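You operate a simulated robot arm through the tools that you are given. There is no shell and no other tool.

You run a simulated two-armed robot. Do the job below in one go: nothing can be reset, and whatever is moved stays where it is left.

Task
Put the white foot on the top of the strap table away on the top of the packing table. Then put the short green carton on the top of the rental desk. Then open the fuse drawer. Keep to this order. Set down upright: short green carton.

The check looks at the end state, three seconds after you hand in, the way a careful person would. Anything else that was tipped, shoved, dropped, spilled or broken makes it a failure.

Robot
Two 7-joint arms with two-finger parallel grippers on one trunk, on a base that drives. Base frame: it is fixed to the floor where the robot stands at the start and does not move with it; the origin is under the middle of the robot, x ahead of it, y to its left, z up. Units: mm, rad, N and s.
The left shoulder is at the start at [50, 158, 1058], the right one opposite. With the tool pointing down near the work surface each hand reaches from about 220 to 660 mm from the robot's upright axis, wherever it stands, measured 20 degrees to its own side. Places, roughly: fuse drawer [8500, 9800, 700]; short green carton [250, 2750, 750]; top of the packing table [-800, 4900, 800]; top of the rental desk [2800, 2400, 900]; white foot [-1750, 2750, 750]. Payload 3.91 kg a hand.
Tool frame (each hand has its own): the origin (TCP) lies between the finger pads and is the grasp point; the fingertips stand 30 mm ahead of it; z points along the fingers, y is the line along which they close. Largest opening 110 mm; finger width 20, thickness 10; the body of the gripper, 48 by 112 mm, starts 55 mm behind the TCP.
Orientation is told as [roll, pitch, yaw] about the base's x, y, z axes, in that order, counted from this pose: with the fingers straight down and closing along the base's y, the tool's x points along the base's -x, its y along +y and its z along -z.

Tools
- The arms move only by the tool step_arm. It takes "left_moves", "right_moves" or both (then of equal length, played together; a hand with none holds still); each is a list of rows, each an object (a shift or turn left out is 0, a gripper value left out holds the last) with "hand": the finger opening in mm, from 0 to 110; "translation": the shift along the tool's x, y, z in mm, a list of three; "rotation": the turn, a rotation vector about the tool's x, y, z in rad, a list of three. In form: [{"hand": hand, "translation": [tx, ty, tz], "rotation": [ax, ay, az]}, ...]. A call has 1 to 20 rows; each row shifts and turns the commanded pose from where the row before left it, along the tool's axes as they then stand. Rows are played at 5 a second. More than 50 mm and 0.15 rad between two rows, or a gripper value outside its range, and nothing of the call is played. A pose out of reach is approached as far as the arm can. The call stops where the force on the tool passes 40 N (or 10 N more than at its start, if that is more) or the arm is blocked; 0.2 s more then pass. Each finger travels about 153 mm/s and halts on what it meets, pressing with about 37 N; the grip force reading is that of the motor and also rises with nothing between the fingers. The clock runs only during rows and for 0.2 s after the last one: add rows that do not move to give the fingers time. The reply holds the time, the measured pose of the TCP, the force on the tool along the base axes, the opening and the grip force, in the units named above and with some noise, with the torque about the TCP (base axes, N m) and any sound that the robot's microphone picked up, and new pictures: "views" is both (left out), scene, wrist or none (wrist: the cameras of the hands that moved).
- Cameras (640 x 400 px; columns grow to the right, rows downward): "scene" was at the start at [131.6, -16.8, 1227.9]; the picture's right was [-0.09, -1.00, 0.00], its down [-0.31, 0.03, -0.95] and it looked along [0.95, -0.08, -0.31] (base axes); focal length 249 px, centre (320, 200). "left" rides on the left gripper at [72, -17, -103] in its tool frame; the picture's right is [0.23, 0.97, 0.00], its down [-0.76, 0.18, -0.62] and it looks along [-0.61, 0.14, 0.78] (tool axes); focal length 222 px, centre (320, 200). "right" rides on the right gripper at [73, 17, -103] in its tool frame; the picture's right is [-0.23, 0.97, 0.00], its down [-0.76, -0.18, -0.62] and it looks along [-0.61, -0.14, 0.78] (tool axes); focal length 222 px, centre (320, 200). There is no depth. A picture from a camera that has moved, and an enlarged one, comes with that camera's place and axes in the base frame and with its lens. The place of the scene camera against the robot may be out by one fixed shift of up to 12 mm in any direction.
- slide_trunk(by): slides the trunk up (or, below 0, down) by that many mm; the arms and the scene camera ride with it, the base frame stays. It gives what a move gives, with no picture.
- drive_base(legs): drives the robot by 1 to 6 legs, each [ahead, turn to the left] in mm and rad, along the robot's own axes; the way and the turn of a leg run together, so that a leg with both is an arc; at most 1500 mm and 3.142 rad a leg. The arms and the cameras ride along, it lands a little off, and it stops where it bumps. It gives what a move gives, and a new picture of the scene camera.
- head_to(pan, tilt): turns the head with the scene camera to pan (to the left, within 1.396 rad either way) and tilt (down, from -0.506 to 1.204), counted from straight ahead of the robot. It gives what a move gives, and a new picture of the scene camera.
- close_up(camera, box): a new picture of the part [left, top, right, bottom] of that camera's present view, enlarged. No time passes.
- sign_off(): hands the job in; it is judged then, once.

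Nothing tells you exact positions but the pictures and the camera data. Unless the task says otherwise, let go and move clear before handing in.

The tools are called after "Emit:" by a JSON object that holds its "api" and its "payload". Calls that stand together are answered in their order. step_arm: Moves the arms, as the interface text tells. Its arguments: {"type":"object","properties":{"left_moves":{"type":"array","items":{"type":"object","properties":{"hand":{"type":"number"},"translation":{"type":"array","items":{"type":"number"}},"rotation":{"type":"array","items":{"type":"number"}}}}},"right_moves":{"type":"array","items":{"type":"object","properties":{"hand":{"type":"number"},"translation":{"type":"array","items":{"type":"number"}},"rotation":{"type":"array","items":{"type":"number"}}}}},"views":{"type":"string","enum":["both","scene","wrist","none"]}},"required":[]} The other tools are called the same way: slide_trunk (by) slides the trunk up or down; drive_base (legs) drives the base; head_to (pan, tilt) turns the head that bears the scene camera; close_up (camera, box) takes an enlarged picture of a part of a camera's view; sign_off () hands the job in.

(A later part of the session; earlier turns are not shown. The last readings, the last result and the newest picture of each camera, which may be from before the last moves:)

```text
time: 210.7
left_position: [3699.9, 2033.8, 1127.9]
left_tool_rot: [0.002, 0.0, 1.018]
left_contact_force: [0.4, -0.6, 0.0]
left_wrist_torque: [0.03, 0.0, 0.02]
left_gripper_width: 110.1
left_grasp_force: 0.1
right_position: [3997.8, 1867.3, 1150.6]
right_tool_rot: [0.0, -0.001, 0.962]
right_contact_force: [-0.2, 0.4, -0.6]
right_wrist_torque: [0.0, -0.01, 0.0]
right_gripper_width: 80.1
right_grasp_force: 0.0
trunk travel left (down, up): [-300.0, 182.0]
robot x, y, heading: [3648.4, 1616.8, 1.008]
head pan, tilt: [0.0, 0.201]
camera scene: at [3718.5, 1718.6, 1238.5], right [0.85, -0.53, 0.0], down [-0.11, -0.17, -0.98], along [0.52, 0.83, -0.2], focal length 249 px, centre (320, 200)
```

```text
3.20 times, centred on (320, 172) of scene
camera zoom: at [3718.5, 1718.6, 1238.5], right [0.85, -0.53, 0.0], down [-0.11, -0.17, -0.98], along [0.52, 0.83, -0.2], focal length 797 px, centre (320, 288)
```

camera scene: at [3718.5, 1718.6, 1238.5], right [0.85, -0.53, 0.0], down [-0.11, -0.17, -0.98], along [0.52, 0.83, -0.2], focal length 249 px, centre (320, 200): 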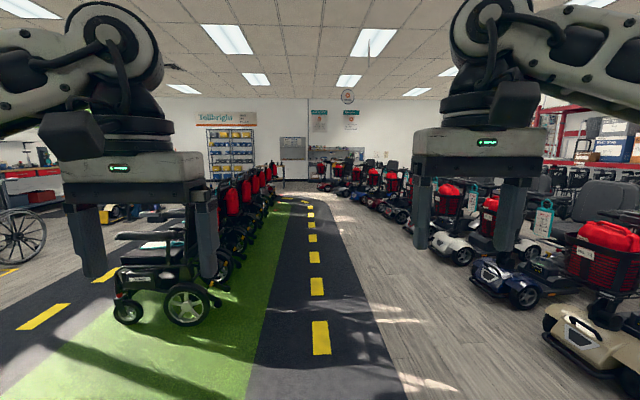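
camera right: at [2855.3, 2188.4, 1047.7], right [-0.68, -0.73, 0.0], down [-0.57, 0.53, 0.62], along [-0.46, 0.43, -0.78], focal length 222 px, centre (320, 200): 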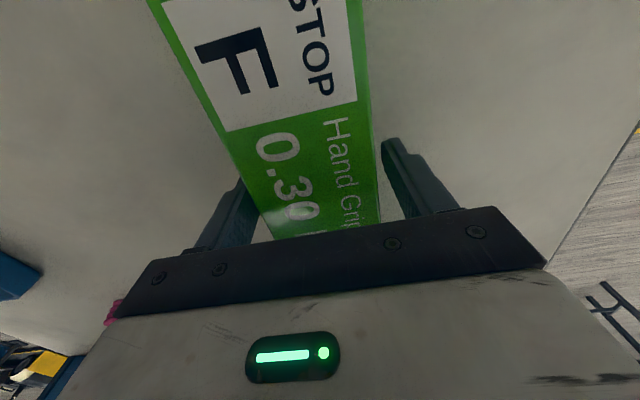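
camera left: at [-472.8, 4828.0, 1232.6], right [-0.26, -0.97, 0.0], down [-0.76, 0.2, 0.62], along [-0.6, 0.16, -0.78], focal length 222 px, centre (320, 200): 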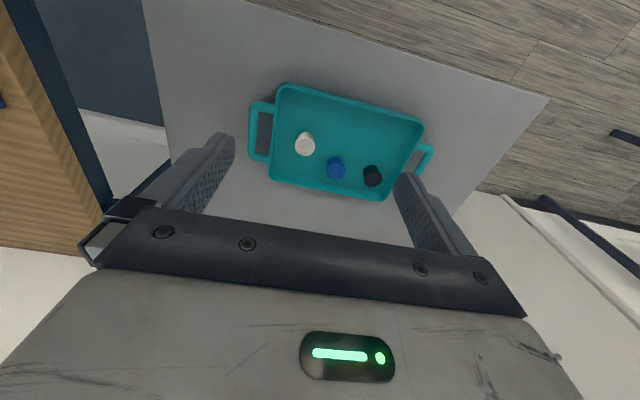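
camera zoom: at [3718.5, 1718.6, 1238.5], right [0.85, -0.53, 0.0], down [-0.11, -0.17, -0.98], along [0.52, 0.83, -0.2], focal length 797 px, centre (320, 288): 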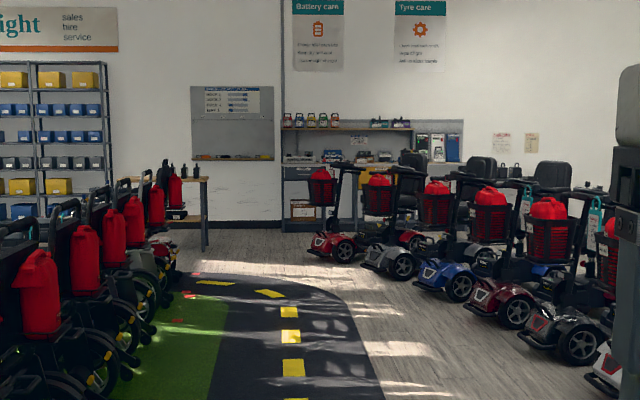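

The far bench straight down the road, right of the blue-bin shelf, matches the fuse drawer's position. I'll drive along the marked road between the rollators and scooters in chunks.

Emit:
{"api": "drive_base", "payload": {"legs": [[0, 0.07], [1500, 0], [1500, 0]]}}

```text
time: 225.6
left_position: [5104.8, 4685.2, 1128.2]
left_tool_rot: [-0.001, 0.003, 1.089]
left_contact_force: [0.3, 0.8, 0.6]
left_wrist_torque: [0.0, -0.01, 0.01]
left_gripper_width: 109.8
left_grasp_force: 0.1
right_position: [5412.8, 4541.5, 1149.6]
right_tool_rot: [0.001, -0.003, 1.032]
right_contact_force: [-0.3, 1.0, 0.7]
right_wrist_torque: [-0.03, -0.01, 0.06]
right_gripper_width: 80.1
right_grasp_force: 0.0
trunk travel left (down, up): [-300.0, 182.0]
robot x, y, heading: [5080.2, 4265.6, 1.078]
head pan, tilt: [0.0, 0.201]
camera scene: at [5144.9, 4372.0, 1238.5], right [0.88, -0.47, 0.0], down [-0.09, -0.18, -0.98], along [0.46, 0.86, -0.2], focal length 249 px, centre (320, 200)
```

scene: 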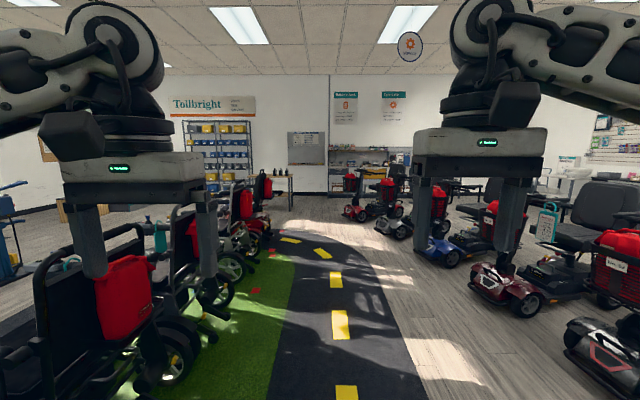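

Emit:
{"api": "drive_base", "payload": {"legs": [[1500, 0], [1400, 0]]}}

Emit:
{"api": "close_up", "payload": {"camera": "scene", "box": [200, 80, 520, 280]}}

```text
time: 239.6
left_position: [6544.5, 7203.4, 1128.4]
left_tool_rot: [-0.001, 0.002, 1.059]
left_contact_force: [-0.5, -0.1, 0.2]
left_wrist_torque: [-0.02, -0.01, 0.01]
left_gripper_width: 110.2
left_grasp_force: 0.1
right_position: [6848.0, 7050.2, 1150.6]
right_tool_rot: [0.001, -0.002, 1.004]
right_contact_force: [0.1, 1.1, -0.7]
right_wrist_torque: [0.02, 0.0, -0.03]
right_gripper_width: 80.1
right_grasp_force: 0.1
trunk travel left (down, up): [-300.0, 182.0]
robot x, y, heading: [6510.8, 6782.0, 1.052]
head pan, tilt: [0.0, 0.201]
camera scene: at [6575.2, 6889.8, 1238.5], right [0.87, -0.5, 0.0], down [-0.1, -0.17, -0.98], along [0.49, 0.85, -0.2], focal length 249 px, centre (320, 200)
```

scene: 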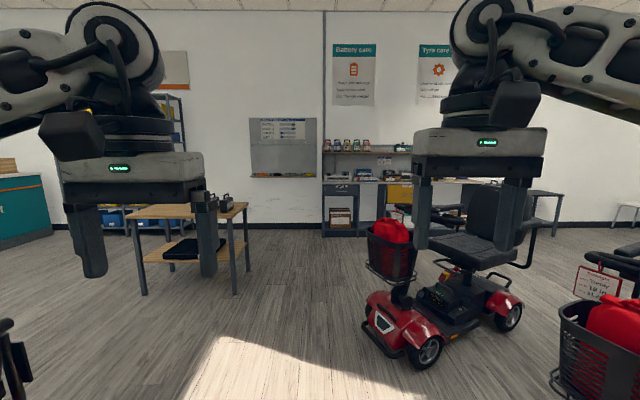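

```text
2.00 times, centred on (360, 180) of scene
camera zoom: at [6575.2, 6889.8, 1238.5], right [0.87, -0.5, 0.0], down [-0.1, -0.17, -0.98], along [0.49, 0.85, -0.2], focal length 498 px, centre (240, 240)
```

zoom: 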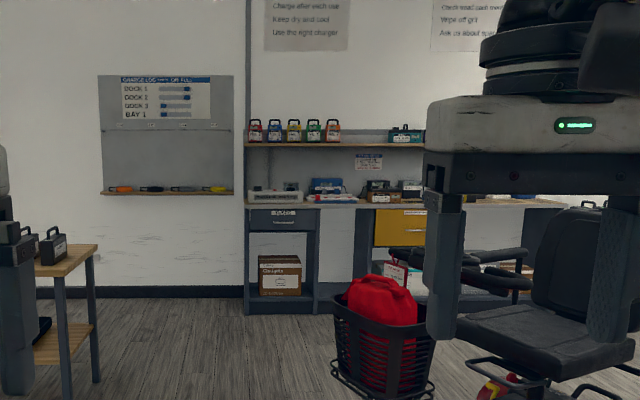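

The dark grey labelled drawer at the left end of the far bench matches the fuse drawer. I'll pass between the table and the last scooter, then angle toward it.

Emit:
{"api": "drive_base", "payload": {"legs": [[0, 0.108], [1500, 0], [160, 0], [0, -0.322]]}}

Emit:
{"api": "close_up", "payload": {"camera": "scene", "box": [160, 100, 480, 300]}}

```text
time: 249.7
left_position: [7306.2, 8706.0, 1127.0]
left_tool_rot: [0.001, 0.002, 0.84]
left_contact_force: [0.4, 0.4, 0.0]
left_wrist_torque: [-0.01, 0.02, -0.01]
left_gripper_width: 110.1
left_grasp_force: 0.1
right_position: [7569.7, 8490.4, 1151.4]
right_tool_rot: [0.0, 0.0, 0.781]
right_contact_force: [-0.5, -0.3, -0.2]
right_wrist_torque: [0.0, -0.01, -0.03]
right_gripper_width: 79.9
right_grasp_force: 0.1
trunk travel left (down, up): [-300.0, 182.0]
robot x, y, heading: [7180.9, 8304.3, 0.83]
head pan, tilt: [0.0, 0.201]
camera scene: at [7270.9, 8392.4, 1238.5], right [0.74, -0.67, 0.0], down [-0.13, -0.15, -0.98], along [0.66, 0.72, -0.2], focal length 249 px, centre (320, 200)
```

scene: 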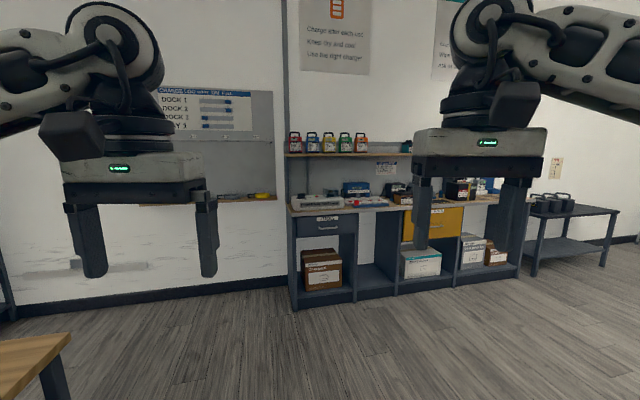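

```text
2.00 times, centred on (320, 200) of scene
camera zoom: at [7270.9, 8392.4, 1238.5], right [0.74, -0.67, 0.0], down [-0.13, -0.15, -0.98], along [0.66, 0.72, -0.2], focal length 498 px, centre (320, 200)
```

zoom: 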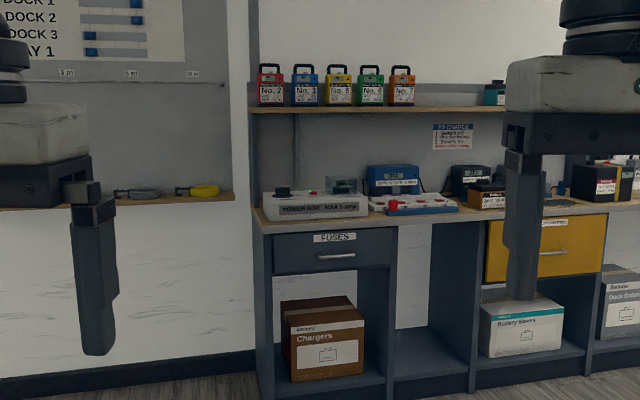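

The drawer is labelled "FUSES" with a small bar handle. I'll drive to a standoff squarely in front, with the handle on the right arm's side.

Emit:
{"api": "drive_base", "payload": {"legs": [[0, -0.111], [960, 0], [0, 0.335]]}}

Emit:
{"api": "head_to", "payload": {"pan": -0.15, "tilt": 0.45}}

Emit:
{"api": "close_up", "payload": {"camera": "scene", "box": [220, 130, 420, 255]}}

```text
time: 256.3
left_position: [7929.2, 9366.9, 1128.1]
left_tool_rot: [0.001, 0.003, 1.08]
left_contact_force: [-0.4, 0.7, 0.2]
left_wrist_torque: [0.0, -0.05, -0.02]
left_gripper_width: 109.9
left_grasp_force: 0.2
right_position: [8237.1, 9220.2, 1150.2]
right_tool_rot: [0.0, -0.002, 1.023]
right_contact_force: [0.0, -0.1, -0.2]
right_wrist_torque: [0.0, -0.02, 0.03]
right_gripper_width: 80.2
right_grasp_force: 0.1
trunk travel left (down, up): [-300.0, 182.0]
robot x, y, heading: [7904.3, 8943.9, 1.073]
head pan, tilt: [0.0, 0.201]
camera scene: at [7967.1, 9053.5, 1238.6], right [0.88, -0.48, 0.0], down [-0.1, -0.18, -0.98], along [0.47, 0.86, -0.2], focal length 249 px, centre (320, 200)
```

scene: 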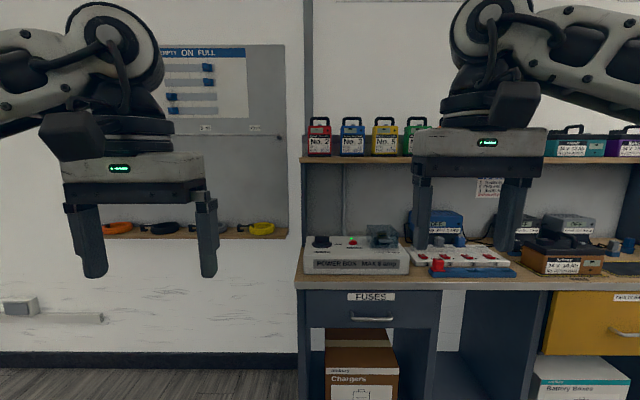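

```text
time: 257.1
left_position: [7929.5, 9367.2, 1126.8]
left_tool_rot: [-0.001, 0.002, 1.079]
left_contact_force: [0.7, 1.0, 0.4]
left_wrist_torque: [0.04, 0.04, 0.0]
left_gripper_width: 110.1
left_grasp_force: 0.0
right_position: [8235.9, 9220.0, 1150.6]
right_tool_rot: [0.002, -0.004, 1.024]
right_contact_force: [-0.1, 0.1, 0.2]
right_wrist_torque: [-0.03, -0.03, 0.01]
right_gripper_width: 80.0
right_grasp_force: 0.1
trunk travel left (down, up): [-300.0, 182.0]
robot x, y, heading: [7904.9, 8944.5, 1.068]
head pan, tilt: [-0.15, 0.45]
camera scene: at [7978.4, 9044.8, 1215.4], right [0.8, -0.6, 0.0], down [-0.26, -0.35, -0.9], along [0.54, 0.72, -0.43], focal length 249 px, centre (320, 200)
```

scene: 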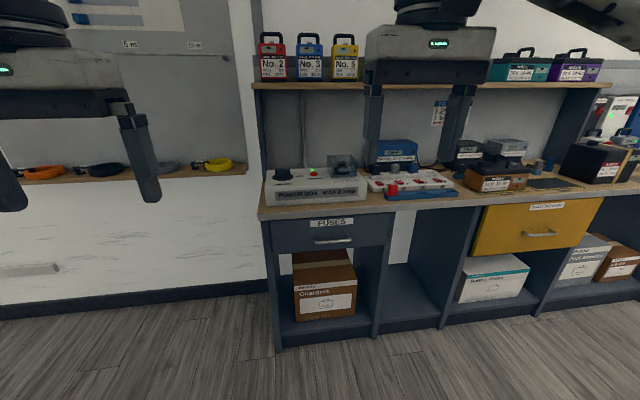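

```text
3.20 times, centred on (320, 192) of scene
camera zoom: at [7978.4, 9044.8, 1215.4], right [0.8, -0.6, 0.0], down [-0.26, -0.35, -0.9], along [0.54, 0.72, -0.43], focal length 797 px, centre (320, 224)
```

zoom: 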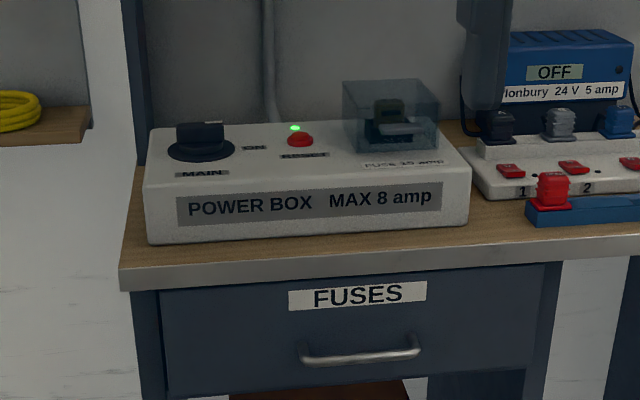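

The handle is a horizontal bar at about (8476, 9621, 682), roughly 870 mm ahead and 176 mm to the right. I'll lower the trunk, then point the right hand forward with fingers closing vertically.

Emit:
{"api": "slide_trunk", "payload": {"by": -200}}

Emit:
{"api": "step_arm", "payload": {"right_moves": [{"translation": [-45, 0, 0]}, {"translation": [-45, 0, 0]}, {"translation": [-45, 0, 0]}, {"rotation": [0, -0.149, 0]}, {"rotation": [0, -0.149, 0]}, {"rotation": [0, -0.149, 0]}, {"rotation": [0, -0.149, 0]}, {"rotation": [0, -0.149, 0]}, {}], "views": "scene"}}

```text
time: 259.2
left_position: [7929.7, 9366.5, 928.4]
left_tool_rot: [0.0, 0.001, 1.081]
left_contact_force: [-0.8, 0.1, 0.2]
left_wrist_torque: [0.04, 0.0, 0.04]
left_gripper_width: 110.0
left_grasp_force: 0.0
right_position: [8237.1, 9220.7, 950.2]
right_tool_rot: [0.0, -0.002, 1.023]
right_contact_force: [-0.1, 0.4, -0.3]
right_wrist_torque: [0.03, -0.01, -0.02]
right_gripper_width: 79.8
right_grasp_force: 0.1
trunk travel left (down, up): [-100.0, 382.0]
robot x, y, heading: [7906.3, 8944.6, 1.072]
head pan, tilt: [-0.15, 0.45]
```

```text
time: 261.2
left_position: [7929.1, 9367.0, 927.9]
left_tool_rot: [-0.001, 0.001, 1.08]
left_contact_force: [-1.0, 0.1, -0.3]
left_wrist_torque: [0.01, 0.0, 0.0]
left_gripper_width: 109.8
left_grasp_force: 0.1
right_position: [8305.7, 9335.4, 951.0]
right_tool_rot: [0.002, -0.75, 1.02]
right_contact_force: [-0.2, 0.0, 0.3]
right_wrist_torque: [0.03, 0.01, 0.0]
right_gripper_width: 79.9
right_grasp_force: 0.0
trunk travel left (down, up): [-100.0, 382.0]
robot x, y, heading: [7904.1, 8942.3, 1.075]
head pan, tilt: [-0.15, 0.45]
camera scene: at [7978.4, 9044.8, 1015.3], right [0.8, -0.6, 0.0], down [-0.26, -0.35, -0.9], along [0.54, 0.72, -0.44], focal length 249 px, centre (320, 200)
```

scene: 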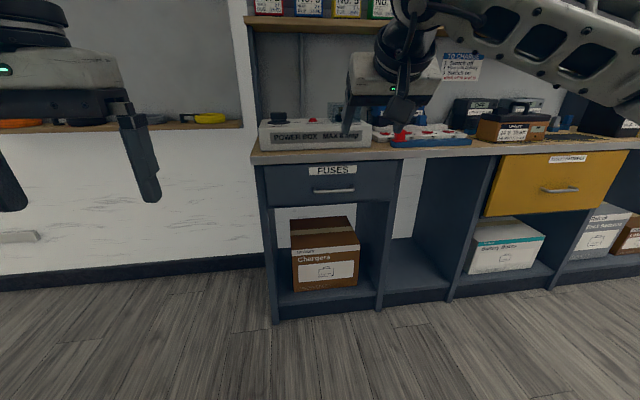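

Emit:
{"api": "step_arm", "payload": {"right_moves": [{"rotation": [0, -0.149, 0]}, {"rotation": [0, -0.149, 0]}, {"rotation": [0, -0.149, 0]}, {"rotation": [0, -0.149, 0]}, {"rotation": [0, -0.149, 0]}, {"rotation": [0, -0.081, 0]}, {}], "views": "both"}}

```text
time: 262.8
left_position: [7929.7, 9367.2, 927.7]
left_tool_rot: [0.002, 0.0, 1.08]
left_contact_force: [0.3, 0.2, -0.3]
left_wrist_torque: [0.01, 0.03, -0.03]
left_gripper_width: 110.2
left_grasp_force: 0.0
right_position: [8307.4, 9335.7, 949.6]
right_tool_rot: [2.871, -1.566, -1.846]
right_contact_force: [-0.1, 0.5, -0.4]
right_wrist_torque: [-0.02, 0.0, 0.0]
right_gripper_width: 79.8
right_grasp_force: 0.0
trunk travel left (down, up): [-100.0, 382.0]
robot x, y, heading: [7901.1, 8943.4, 1.073]
head pan, tilt: [-0.15, 0.45]
camera scene: at [7978.4, 9044.8, 1015.3], right [0.8, -0.6, 0.0], down [-0.26, -0.35, -0.9], along [0.54, 0.72, -0.44], focal length 249 px, centre (320, 200)
camera right: at [8238.3, 9256.3, 877.8], right [-0.83, 0.51, 0.23], down [-0.17, -0.63, 0.76], along [0.53, 0.59, 0.61], focal length 222 px, centre (320, 200)
```

scene: 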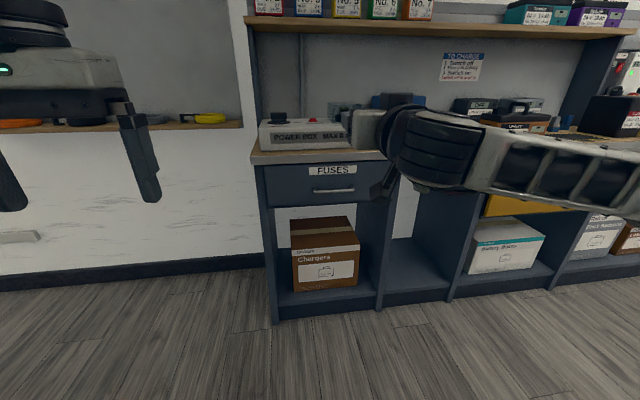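
right: 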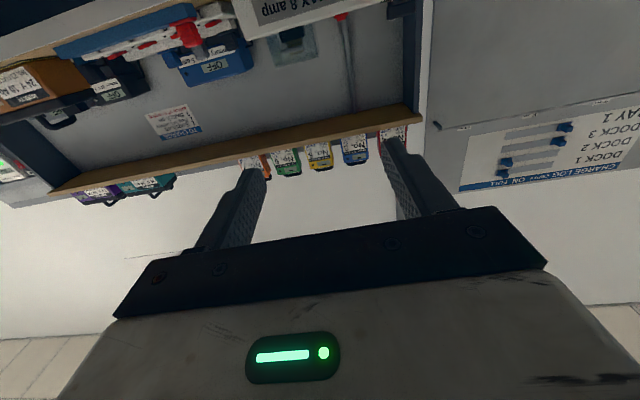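

Emit:
{"api": "step_arm", "payload": {"right_moves": [{"rotation": [0, 0, 0.149]}, {"rotation": [0, 0, 0.149]}, {"rotation": [0, 0, 0.149]}, {"rotation": [0, 0, 0.149]}, {"rotation": [0, 0, 0.149]}, {"rotation": [0, 0, 0.149]}, {"rotation": [0, 0, 0.149]}, {"rotation": [0, 0, 0.149]}, {"rotation": [0, 0, 0.149]}, {"rotation": [0, 0, 0.149]}, {"rotation": [0, 0, 0.081]}, {}], "views": "both"}}

```text
time: 265.4
left_position: [7930.2, 9365.9, 927.8]
left_tool_rot: [0.002, 0.001, 1.08]
left_contact_force: [-0.1, 0.0, 1.0]
left_wrist_torque: [0.04, 0.03, 0.03]
left_gripper_width: 109.9
left_grasp_force: 0.1
right_position: [8306.9, 9335.9, 950.8]
right_tool_rot: [1.572, 0.003, -0.547]
right_contact_force: [1.0, 0.3, -0.1]
right_wrist_torque: [-0.02, -0.01, -0.01]
right_gripper_width: 80.1
right_grasp_force: 0.1
trunk travel left (down, up): [-100.0, 382.0]
robot x, y, heading: [7906.5, 8944.8, 1.069]
head pan, tilt: [-0.15, 0.45]
camera scene: at [7978.4, 9044.8, 1015.3], right [0.8, -0.6, 0.0], down [-0.26, -0.35, -0.9], along [0.54, 0.72, -0.44], focal length 249 px, centre (320, 200)
camera right: at [8191.1, 9284.5, 967.2], right [0.2, -0.12, 0.97], down [0.33, -0.93, -0.18], along [0.93, 0.35, -0.14], focal length 222 px, centre (320, 200)
```

scene: 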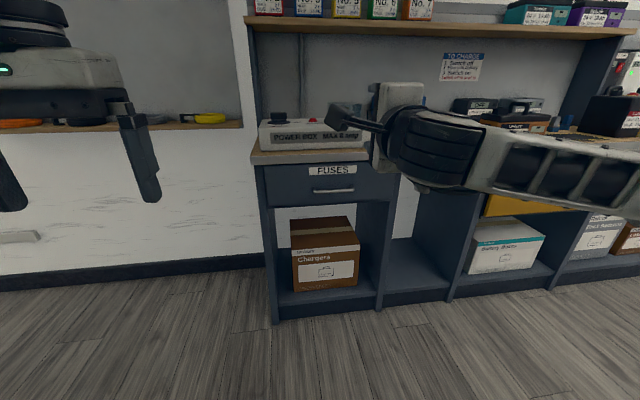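
right: 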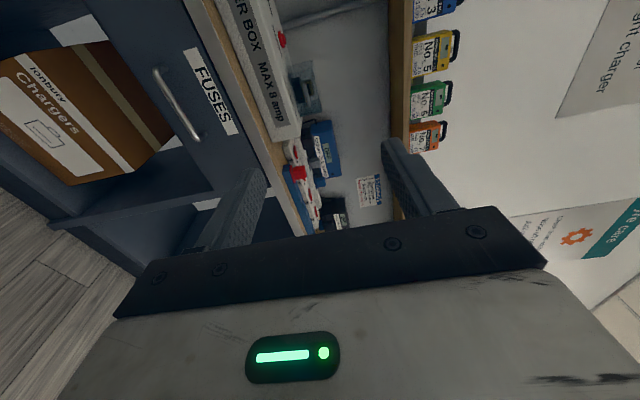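

The hand now points forward with vertical fingers. The wrist view agrees that the handle is at z ≈ 700. I'll lower the hand to that height and align yaw, then drive forward a bit.

Emit:
{"api": "step_arm", "payload": {"right_moves": [{"translation": [0, -45, 0], "rotation": [0, 0.035, 0]}, {"translation": [0, -45, 0]}, {"translation": [0, -45, 0]}, {"translation": [0, -45, 0]}, {"translation": [0, -45, 0]}, {"translation": [0, -26, 0]}, {}], "views": "wrist"}}

Emit:
{"api": "drive_base", "payload": {"legs": [[150, 0]]}}

Emit:
{"api": "step_arm", "payload": {"right_moves": [{}], "views": "wrist"}}

```text
time: 267.0
left_position: [7929.7, 9364.9, 927.7]
left_tool_rot: [-0.001, 0.0, 1.078]
left_contact_force: [-0.4, 0.1, -0.7]
left_wrist_torque: [0.03, -0.02, 0.01]
left_gripper_width: 109.8
left_grasp_force: 0.1
right_position: [8218.6, 9358.3, 750.8]
right_tool_rot: [1.569, 0.003, -0.517]
right_contact_force: [0.4, 0.2, -0.1]
right_wrist_torque: [0.06, -0.01, 0.01]
right_gripper_width: 79.8
right_grasp_force: 0.1
right hand out of reach, approached as far as the arm can: row 2, 3, 4, 5, 6
trunk travel left (down, up): [-100.0, 382.0]
robot x, y, heading: [7904.3, 8944.2, 1.074]
head pan, tilt: [-0.15, 0.45]
camera right: at [8105.3, 9304.4, 768.3], right [0.2, -0.11, 0.97], down [0.35, -0.92, -0.18], along [0.91, 0.38, -0.14], focal length 222 px, centre (320, 200)
```

right: 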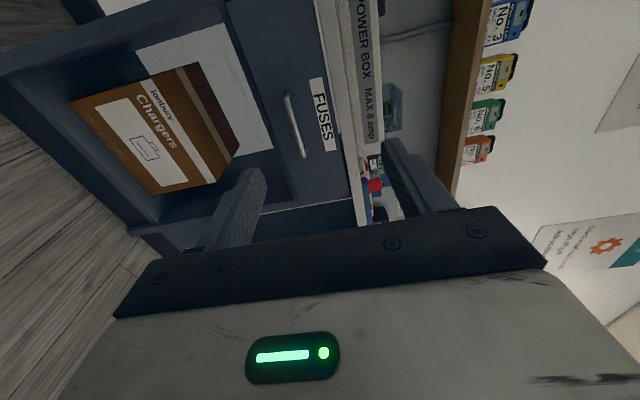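

```text
time: 268.4
left_position: [8000.9, 9498.8, 927.8]
left_tool_rot: [-0.001, 0.001, 1.085]
left_contact_force: [-0.3, 0.5, -0.7]
left_wrist_torque: [0.02, 0.0, 0.03]
left_gripper_width: 109.8
left_grasp_force: 0.0
right_position: [8290.1, 9490.7, 752.3]
right_tool_rot: [1.57, 0.0, -0.513]
right_contact_force: [0.0, 0.2, 1.2]
right_wrist_torque: [0.02, 0.0, -0.02]
right_gripper_width: 79.9
right_grasp_force: 0.0
trunk travel left (down, up): [-100.0, 382.0]
robot x, y, heading: [7975.1, 9073.2, 1.074]
head pan, tilt: [-0.15, 0.45]
camera scene: at [8049.9, 9177.6, 1015.3], right [0.8, -0.6, 0.0], down [-0.26, -0.35, -0.9], along [0.54, 0.72, -0.44], focal length 249 px, centre (320, 200)
```

scene: 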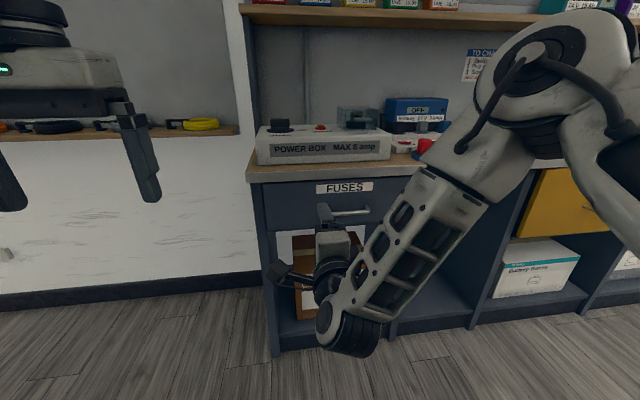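

```text
time: 268.8
left_position: [8000.4, 9498.9, 926.9]
left_tool_rot: [0.003, 0.0, 1.082]
left_contact_force: [0.0, -0.5, 0.1]
left_wrist_torque: [-0.01, 0.0, -0.02]
left_gripper_width: 110.1
left_grasp_force: 0.1
right_position: [8289.7, 9491.6, 751.3]
right_tool_rot: [1.57, 0.0, -0.513]
right_contact_force: [-0.6, 0.5, 0.1]
right_wrist_torque: [0.0, 0.0, 0.02]
right_gripper_width: 80.1
right_grasp_force: 0.0
trunk travel left (down, up): [-100.0, 382.0]
robot x, y, heading: [7978.4, 9075.4, 1.077]
head pan, tilt: [-0.15, 0.45]
camera right: at [8176.1, 9437.6, 768.6], right [0.2, -0.11, 0.97], down [0.36, -0.92, -0.18], along [0.91, 0.38, -0.14], focal length 222 px, centre (320, 200)
```

right: 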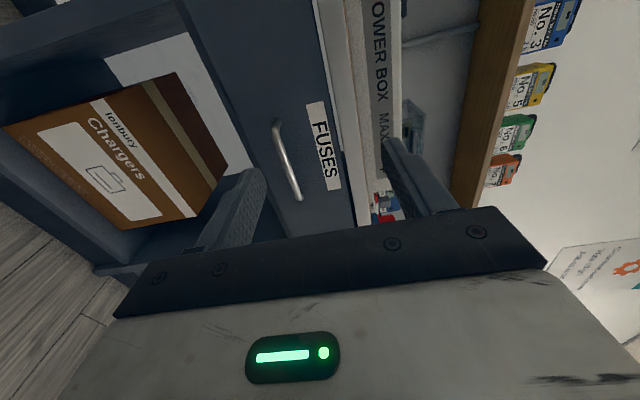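

The arm couldn't fold that far, so I'll lower the trunk the remaining 100 mm, which brings the shoulder nearer the handle's height, and then correct sideways.

Emit:
{"api": "slide_trunk", "payload": {"by": -95}}

Emit:
{"api": "step_arm", "payload": {"right_moves": [{"translation": [-20, 5, 10]}, {"translation": [-20, 5, 10]}, {"translation": [-20, 5, 10]}, {}], "views": "both"}}

```text
time: 270.1
left_position: [8000.3, 9499.0, 832.9]
left_tool_rot: [-0.001, 0.002, 1.083]
left_contact_force: [0.0, 0.8, -0.3]
left_wrist_torque: [-0.01, -0.01, 0.0]
left_gripper_width: 110.1
left_grasp_force: 0.0
right_position: [8289.2, 9492.7, 657.7]
right_tool_rot: [1.57, 0.0, -0.514]
right_contact_force: [-0.4, -1.3, -0.1]
right_wrist_torque: [0.01, -0.01, 0.01]
right_gripper_width: 80.1
right_grasp_force: 0.1
trunk travel left (down, up): [-5.0, 477.0]
robot x, y, heading: [7977.8, 9077.6, 1.069]
head pan, tilt: [-0.15, 0.45]
```

```text
time: 271.1
left_position: [7999.9, 9499.0, 831.6]
left_tool_rot: [-0.001, 0.003, 1.084]
left_contact_force: [-0.4, 0.3, -0.2]
left_wrist_torque: [0.0, 0.0, 0.05]
left_gripper_width: 110.0
left_grasp_force: 0.1
right_position: [8313.8, 9499.7, 693.8]
right_tool_rot: [1.567, 0.001, -0.519]
right_contact_force: [-0.8, -0.3, 0.7]
right_wrist_torque: [-0.01, 0.0, 0.02]
right_gripper_width: 80.3
right_grasp_force: 0.1
right hand out of reach, approached as far as the arm can: row 1, 2, 3
trunk travel left (down, up): [-5.0, 477.0]
robot x, y, heading: [7975.3, 9078.3, 1.074]
head pan, tilt: [-0.15, 0.45]
camera scene: at [8049.9, 9177.6, 920.3], right [0.8, -0.6, 0.0], down [-0.26, -0.35, -0.9], along [0.54, 0.72, -0.44], focal length 249 px, centre (320, 200)
camera right: at [8199.3, 9445.4, 710.9], right [0.2, -0.11, 0.97], down [0.35, -0.92, -0.18], along [0.91, 0.38, -0.14], focal length 222 px, centre (320, 200)
```

scene: 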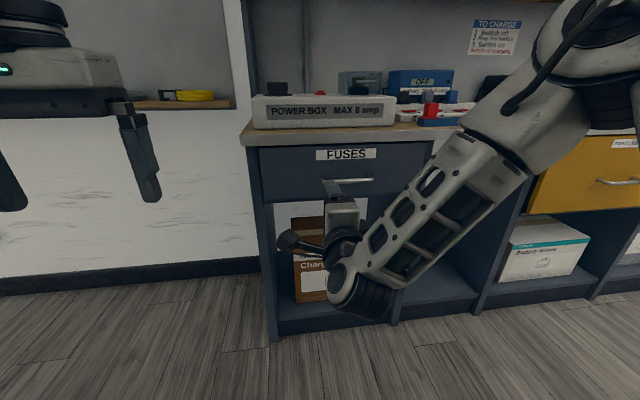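
right: 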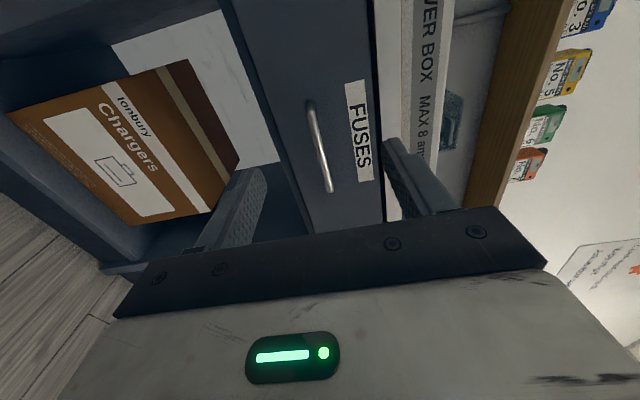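

The arm was too folded; moving forward should free it. The wrist camera puts the handle at about (8471, 9635, 678). I'll move the hand forward toward it and watch how it tracks.

Emit:
{"api": "step_arm", "payload": {"right_moves": [{"translation": [0, 0, 30]}, {"translation": [0, 0, 30]}, {"translation": [0, 0, 25]}, {}, {}], "views": "both"}}

```text
time: 272.3
left_position: [7998.6, 9499.3, 832.8]
left_tool_rot: [-0.001, 0.002, 1.087]
left_contact_force: [-0.3, -0.1, -0.1]
left_wrist_torque: [-0.03, 0.04, 0.01]
left_gripper_width: 109.9
left_grasp_force: 0.1
right_position: [8342.3, 9578.2, 702.1]
right_tool_rot: [1.565, 0.003, -0.522]
right_contact_force: [-0.5, -0.5, 0.5]
right_wrist_torque: [0.03, 0.0, 0.01]
right_gripper_width: 80.3
right_grasp_force: 0.1
right hand out of reach, approached as far as the arm can: row 1, 2, 3
trunk travel left (down, up): [-5.0, 477.0]
robot x, y, heading: [7977.0, 9077.4, 1.073]
head pan, tilt: [-0.15, 0.45]
camera scene: at [8049.9, 9177.6, 920.3], right [0.8, -0.6, 0.0], down [-0.26, -0.35, -0.9], along [0.54, 0.72, -0.44], focal length 249 px, centre (320, 200)
camera right: at [8227.7, 9524.5, 718.4], right [0.2, -0.11, 0.97], down [0.35, -0.92, -0.17], along [0.91, 0.38, -0.15], focal length 222 px, centre (320, 200)
```

scene: 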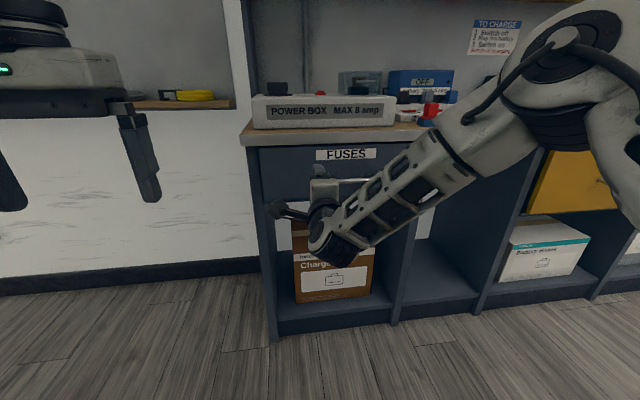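
right: 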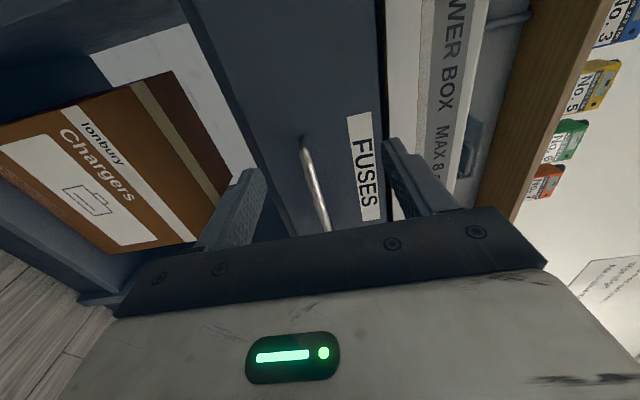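

The arm is stuck on a wrist limit with the hand level. I'll tilt the hand nose-down about 40°, which suits the arm better and still clears the bench top.

Emit:
{"api": "step_arm", "payload": {"right_moves": [{"translation": [0, 0, -30]}, {"rotation": [0.14, 0, 0]}, {"rotation": [0.14, 0, 0]}, {"rotation": [0.14, 0, 0]}, {"rotation": [0.14, 0, 0]}, {"rotation": [0.14, 0, 0]}, {}, {}], "views": "both"}}

```text
time: 274.1
left_position: [7998.9, 9499.8, 832.3]
left_tool_rot: [0.0, 0.002, 1.082]
left_contact_force: [-0.2, 0.3, 0.5]
left_wrist_torque: [0.02, 0.01, -0.04]
left_gripper_width: 109.8
left_grasp_force: 0.1
right_position: [8328.6, 9551.8, 703.0]
right_tool_rot: [0.868, 0.0, -0.515]
right_contact_force: [0.0, -0.2, 0.1]
right_wrist_torque: [0.0, -0.01, 0.02]
right_gripper_width: 80.0
right_grasp_force: 0.0
trunk travel left (down, up): [-5.0, 477.0]
robot x, y, heading: [7974.9, 9075.7, 1.072]
head pan, tilt: [-0.15, 0.45]
camera scene: at [8049.9, 9177.6, 920.3], right [0.8, -0.6, 0.0], down [-0.26, -0.35, -0.9], along [0.54, 0.72, -0.44], focal length 249 px, centre (320, 200)
camera right: at [8231.8, 9528.0, 782.0], right [0.51, 0.44, 0.74], down [0.37, -0.89, 0.27], along [0.78, 0.14, -0.61], focal length 222 px, centre (320, 200)
```

scene: 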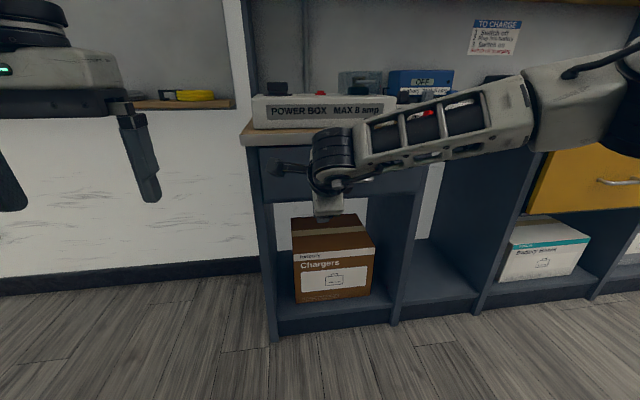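
right: 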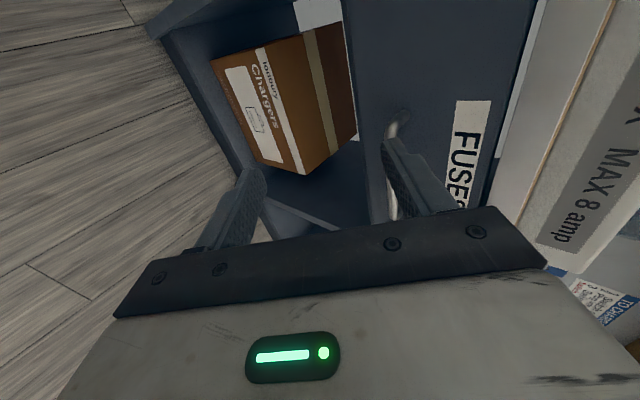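

With the tilt it tracks exactly. Now I move right/up to a pre-grasp point about 70 mm short of the handle along the tool axis, with the opening reduced to 50.

Emit:
{"api": "step_arm", "payload": {"right_moves": [{"hand": 50, "translation": [-30, 10, 0]}, {"translation": [-30, 20, 0]}, {"translation": [-23, 20, 15]}, {"translation": [0, 23, 25]}, {}, {}], "views": "both"}}

```text
time: 275.5
left_position: [8001.0, 9499.5, 833.2]
left_tool_rot: [0.001, 0.002, 1.084]
left_contact_force: [0.5, 0.0, 0.5]
left_wrist_torque: [0.01, 0.03, 0.02]
left_gripper_width: 109.8
left_grasp_force: 0.0
right_position: [8439.4, 9579.1, 733.3]
right_tool_rot: [0.871, 0.003, -0.513]
right_contact_force: [0.3, -0.9, -0.7]
right_wrist_torque: [-0.01, 0.03, 0.01]
right_gripper_width: 50.1
right_grasp_force: 0.1
trunk travel left (down, up): [-5.0, 477.0]
robot x, y, heading: [7977.5, 9077.1, 1.073]
head pan, tilt: [-0.15, 0.45]
camera scene: at [8049.9, 9177.6, 920.3], right [0.8, -0.6, 0.0], down [-0.26, -0.35, -0.9], along [0.54, 0.72, -0.44], focal length 249 px, centre (320, 200)
camera right: at [8342.4, 9554.3, 812.5], right [0.51, 0.43, 0.74], down [0.37, -0.89, 0.27], along [0.78, 0.14, -0.61], focal length 222 px, centre (320, 200)
```

scene: 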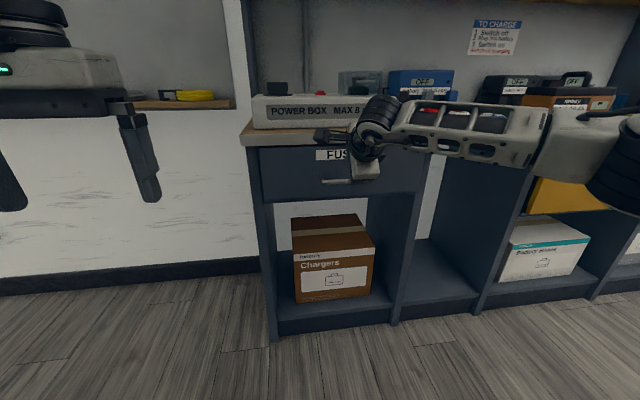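
right: 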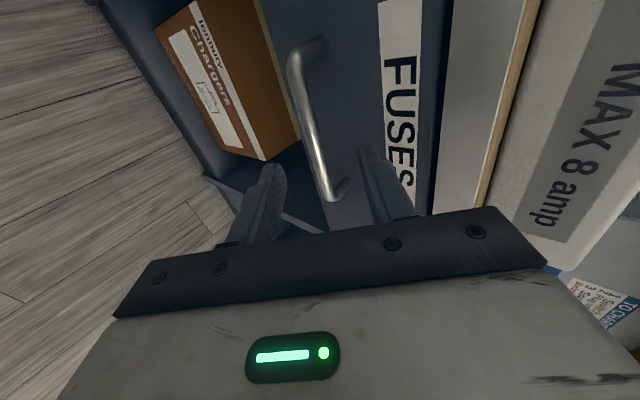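

The bar handle is now clearly between the fingers' lines. I'll centre 10 mm and advance part way.

Emit:
{"api": "step_arm", "payload": {"right_moves": [{"hand": 44, "translation": [10, -2, 20]}, {"translation": [0, 0, 20]}, {}, {}], "views": "both"}}

Emit:
{"api": "close_up", "payload": {"camera": "right", "box": [200, 50, 440, 225]}}

Emit:
{"api": "close_up", "payload": {"camera": "scene", "box": [280, 120, 440, 220]}}

```text
time: 276.5
left_position: [8000.3, 9498.3, 832.0]
left_tool_rot: [0.0, 0.001, 1.085]
left_contact_force: [0.1, -0.1, 0.1]
left_wrist_torque: [0.0, -0.01, -0.01]
left_gripper_width: 110.0
left_grasp_force: 0.0
right_position: [8444.9, 9608.0, 705.6]
right_tool_rot: [0.871, 0.003, -0.514]
right_contact_force: [0.7, 0.5, -0.5]
right_wrist_torque: [0.01, 0.02, -0.01]
right_gripper_width: 43.9
right_grasp_force: 0.1
trunk travel left (down, up): [-5.0, 477.0]
robot x, y, heading: [7976.7, 9077.6, 1.081]
head pan, tilt: [-0.15, 0.45]
camera scene: at [8049.9, 9177.6, 920.3], right [0.8, -0.6, 0.0], down [-0.26, -0.35, -0.9], along [0.54, 0.72, -0.44], focal length 249 px, centre (320, 200)
camera right: at [8347.9, 9583.7, 784.4], right [0.51, 0.43, 0.74], down [0.37, -0.89, 0.27], along [0.78, 0.14, -0.61], focal length 222 px, centre (320, 200)
```

scene: 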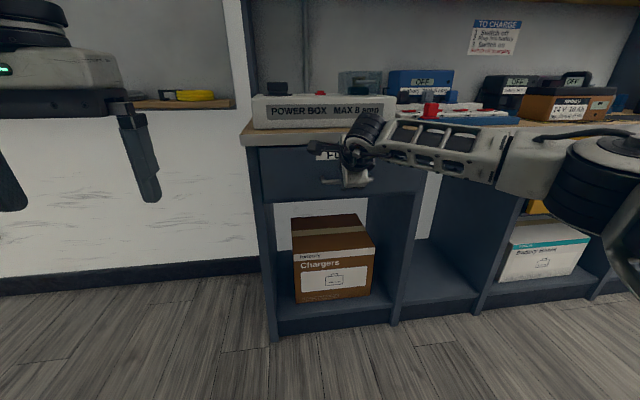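
right: 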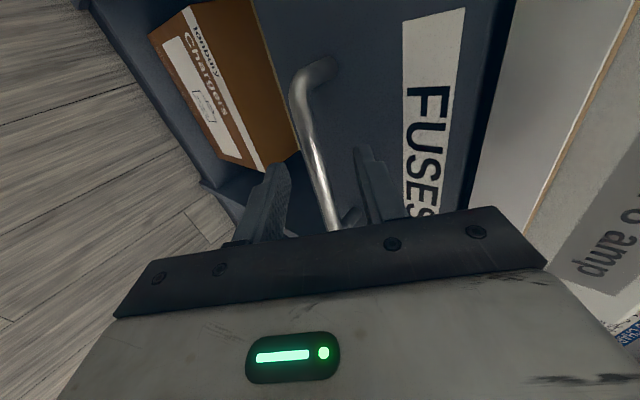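

```text
2.29 times, centred on (320, 138) of right
camera zoom: at [8347.9, 9583.7, 784.4], right [0.51, 0.43, 0.74], down [0.37, -0.89, 0.27], along [0.78, 0.14, -0.61], focal length 508 px, centre (320, 343)
```

zoom: 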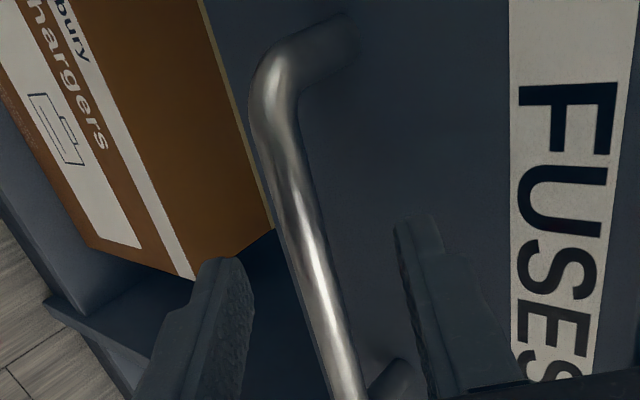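

```text
4.00 times, centred on (360, 170) of scene
camera zoom: at [8049.9, 9177.6, 920.3], right [0.8, -0.6, 0.0], down [-0.26, -0.35, -0.9], along [0.54, 0.72, -0.44], focal length 997 px, centre (160, 320)
```

zoom: 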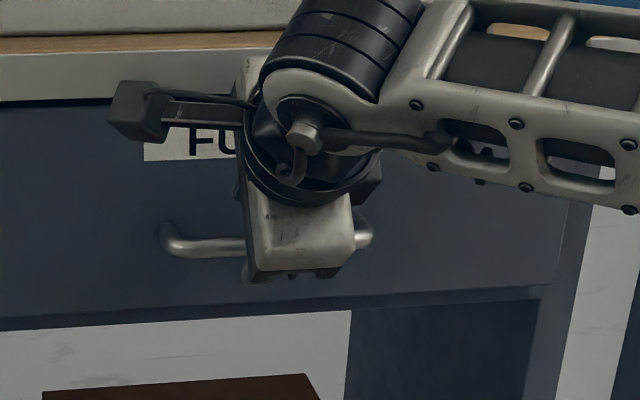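

Triangulated: bar centre is about 38 mm ahead of the grasp point, fingertips 8 mm short of it. I'll narrow to 32, advance 20 mm and close.

Emit:
{"api": "step_arm", "payload": {"right_moves": [{"hand": 32, "translation": [0, -1, 0]}, {"translation": [0, 0, 10]}, {"translation": [0, 0, 10]}, {}, {}], "views": "wrist"}}

Emit:
{"api": "close_up", "payload": {"camera": "right", "box": [200, 50, 440, 225]}}

```text
time: 277.7
left_position: [8000.1, 9498.9, 833.3]
left_tool_rot: [0.001, 0.001, 1.082]
left_contact_force: [-0.6, -0.3, -0.3]
left_wrist_torque: [0.04, 0.01, 0.0]
left_gripper_width: 110.1
left_grasp_force: 0.0
right_position: [8451.1, 9621.2, 691.0]
right_tool_rot: [0.87, 0.001, -0.514]
right_contact_force: [-0.4, 0.8, -0.6]
right_wrist_torque: [0.01, -0.02, 0.01]
right_gripper_width: 32.0
right_grasp_force: 0.0
trunk travel left (down, up): [-5.0, 477.0]
robot x, y, heading: [7977.7, 9076.8, 1.076]
head pan, tilt: [-0.15, 0.45]
camera right: at [8355.0, 9597.6, 770.6], right [0.51, 0.43, 0.74], down [0.37, -0.89, 0.27], along [0.78, 0.14, -0.61], focal length 222 px, centre (320, 200)
```

right: 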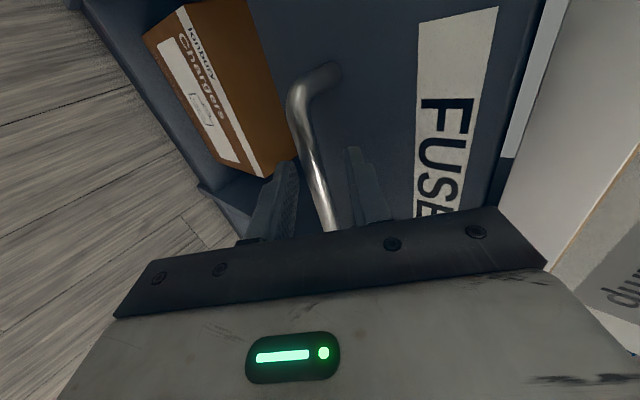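

```text
2.29 times, centred on (320, 138) of right
camera zoom: at [8355.0, 9597.6, 770.6], right [0.51, 0.43, 0.74], down [0.37, -0.89, 0.27], along [0.78, 0.14, -0.61], focal length 508 px, centre (320, 343)
```

zoom: 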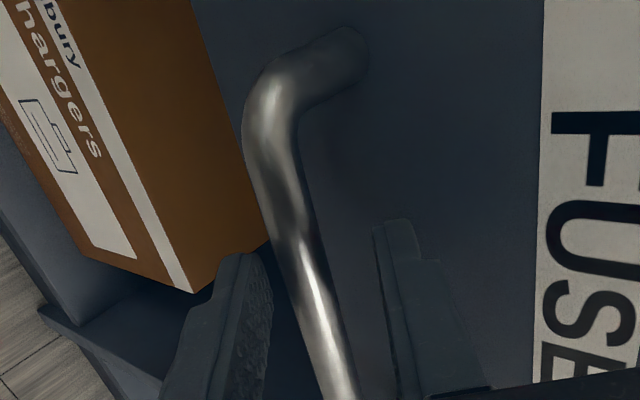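

Emit:
{"api": "step_arm", "payload": {"right_moves": [{"hand": 20}, {"hand": 8}, {"hand": 4}, {"hand": 4}, {}], "views": "wrist"}}

Emit:
{"api": "close_up", "payload": {"camera": "right", "box": [200, 50, 440, 225]}}

```text
time: 278.9
left_position: [8001.1, 9497.8, 833.0]
left_tool_rot: [-0.001, 0.002, 1.083]
left_contact_force: [0.0, 0.1, 0.2]
left_wrist_torque: [-0.02, -0.01, -0.02]
left_gripper_width: 110.0
left_grasp_force: 0.0
right_position: [8452.0, 9620.3, 689.1]
right_tool_rot: [0.864, 0.001, -0.514]
right_contact_force: [-13.2, -21.7, -12.9]
right_wrist_torque: [-0.47, -0.08, 0.21]
right_gripper_width: 12.8
right_grasp_force: 45.1
trunk travel left (down, up): [-5.0, 477.0]
robot x, y, heading: [7978.8, 9076.9, 1.077]
head pan, tilt: [-0.15, 0.45]
camera right: at [8354.5, 9597.1, 768.3], right [0.51, 0.44, 0.74], down [0.37, -0.89, 0.27], along [0.78, 0.14, -0.62], focal length 222 px, centre (320, 200)
```

right: 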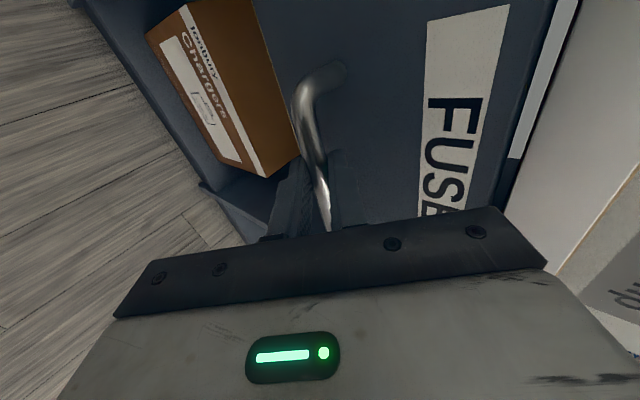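

```text
2.29 times, centred on (320, 138) of right
camera zoom: at [8354.5, 9597.1, 768.3], right [0.51, 0.44, 0.74], down [0.37, -0.89, 0.27], along [0.78, 0.14, -0.62], focal length 508 px, centre (320, 343)
```

zoom: 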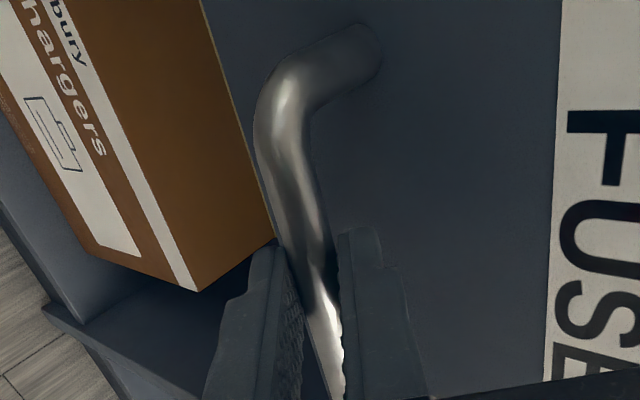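

The bar is firmly gripped. I'll pull straight out along the drawer's normal in small steps.

Emit:
{"api": "step_arm", "payload": {"right_moves": [{"translation": [0, -6.4, -7.6]}, {"translation": [0, -6.4, -7.6]}, {"translation": [0, -6.4, -7.6]}, {}], "views": "both"}}

```text
time: 279.9
left_position: [8000.9, 9499.3, 832.6]
left_tool_rot: [0.001, 0.004, 1.084]
left_contact_force: [-0.2, 0.1, 0.3]
left_wrist_torque: [-0.01, 0.02, -0.01]
left_gripper_width: 110.0
left_grasp_force: 0.0
right_position: [8436.4, 9595.4, 687.0]
right_tool_rot: [0.864, 0.002, -0.516]
right_contact_force: [1.6, 1.5, -17.3]
right_wrist_torque: [-0.21, 0.03, 0.5]
right_gripper_width: 12.5
right_grasp_force: 45.3
trunk travel left (down, up): [-5.0, 477.0]
robot x, y, heading: [7978.1, 9077.9, 1.072]
head pan, tilt: [-0.15, 0.45]
camera scene: at [8050.8, 9178.6, 920.0], right [0.8, -0.6, 0.0], down [-0.26, -0.35, -0.9], along [0.54, 0.72, -0.44], focal length 249 px, centre (320, 200)
camera right: at [8340.6, 9571.9, 768.3], right [0.51, 0.44, 0.74], down [0.37, -0.89, 0.27], along [0.78, 0.14, -0.62], focal length 222 px, centre (320, 200)
```

scene: 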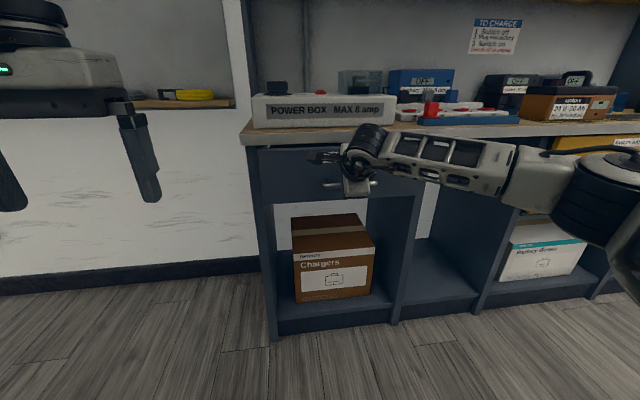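
right: 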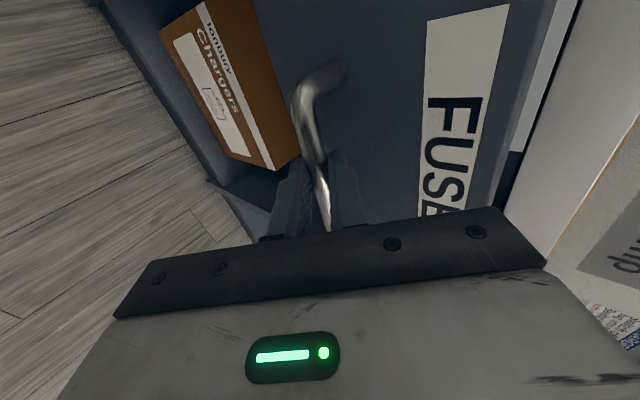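

The drawer is following. I'll ease the slight vertical load and keep pulling.

Emit:
{"api": "step_arm", "payload": {"right_moves": [{"translation": [0, -2.3, 1.9]}, {"translation": [0, -9.7, -11.5]}, {"translation": [0, -9.7, -11.5]}, {"translation": [0, -9.7, -11.5]}, {"translation": [0, -9.7, -11.5]}, {}], "views": "both"}}

```text
time: 281.3
left_position: [8002.0, 9498.3, 832.7]
left_tool_rot: [0.002, 0.001, 1.082]
left_contact_force: [0.9, 0.3, -1.3]
left_wrist_torque: [-0.04, -0.03, 0.0]
left_gripper_width: 110.1
left_grasp_force: 0.1
right_position: [8408.3, 9541.7, 689.3]
right_tool_rot: [0.87, 0.002, -0.513]
right_contact_force: [-0.1, -0.1, -6.8]
right_wrist_torque: [-0.1, -0.03, 0.56]
right_gripper_width: 12.7
right_grasp_force: 45.2
trunk travel left (down, up): [-5.0, 477.0]
robot x, y, heading: [7980.0, 9076.2, 1.076]
head pan, tilt: [-0.15, 0.45]
camera scene: at [8050.3, 9177.9, 920.3], right [0.8, -0.6, 0.0], down [-0.26, -0.35, -0.9], along [0.54, 0.72, -0.44], focal length 249 px, centre (320, 200)
camera right: at [8311.2, 9518.2, 768.0], right [0.51, 0.43, 0.74], down [0.37, -0.89, 0.26], along [0.78, 0.14, -0.61], focal length 222 px, centre (320, 200)
```

scene: 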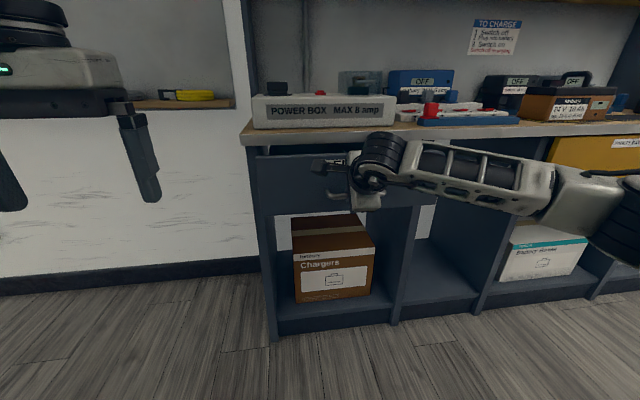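
right: 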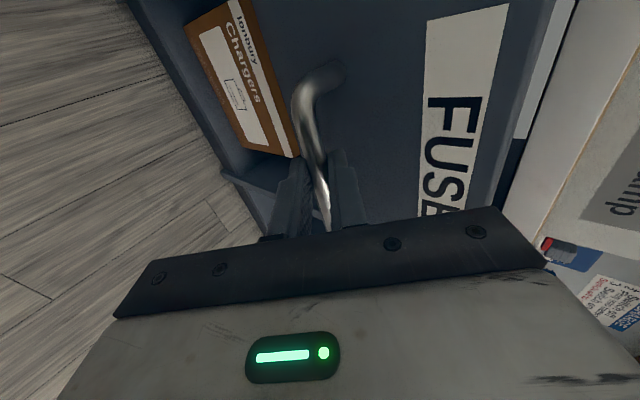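

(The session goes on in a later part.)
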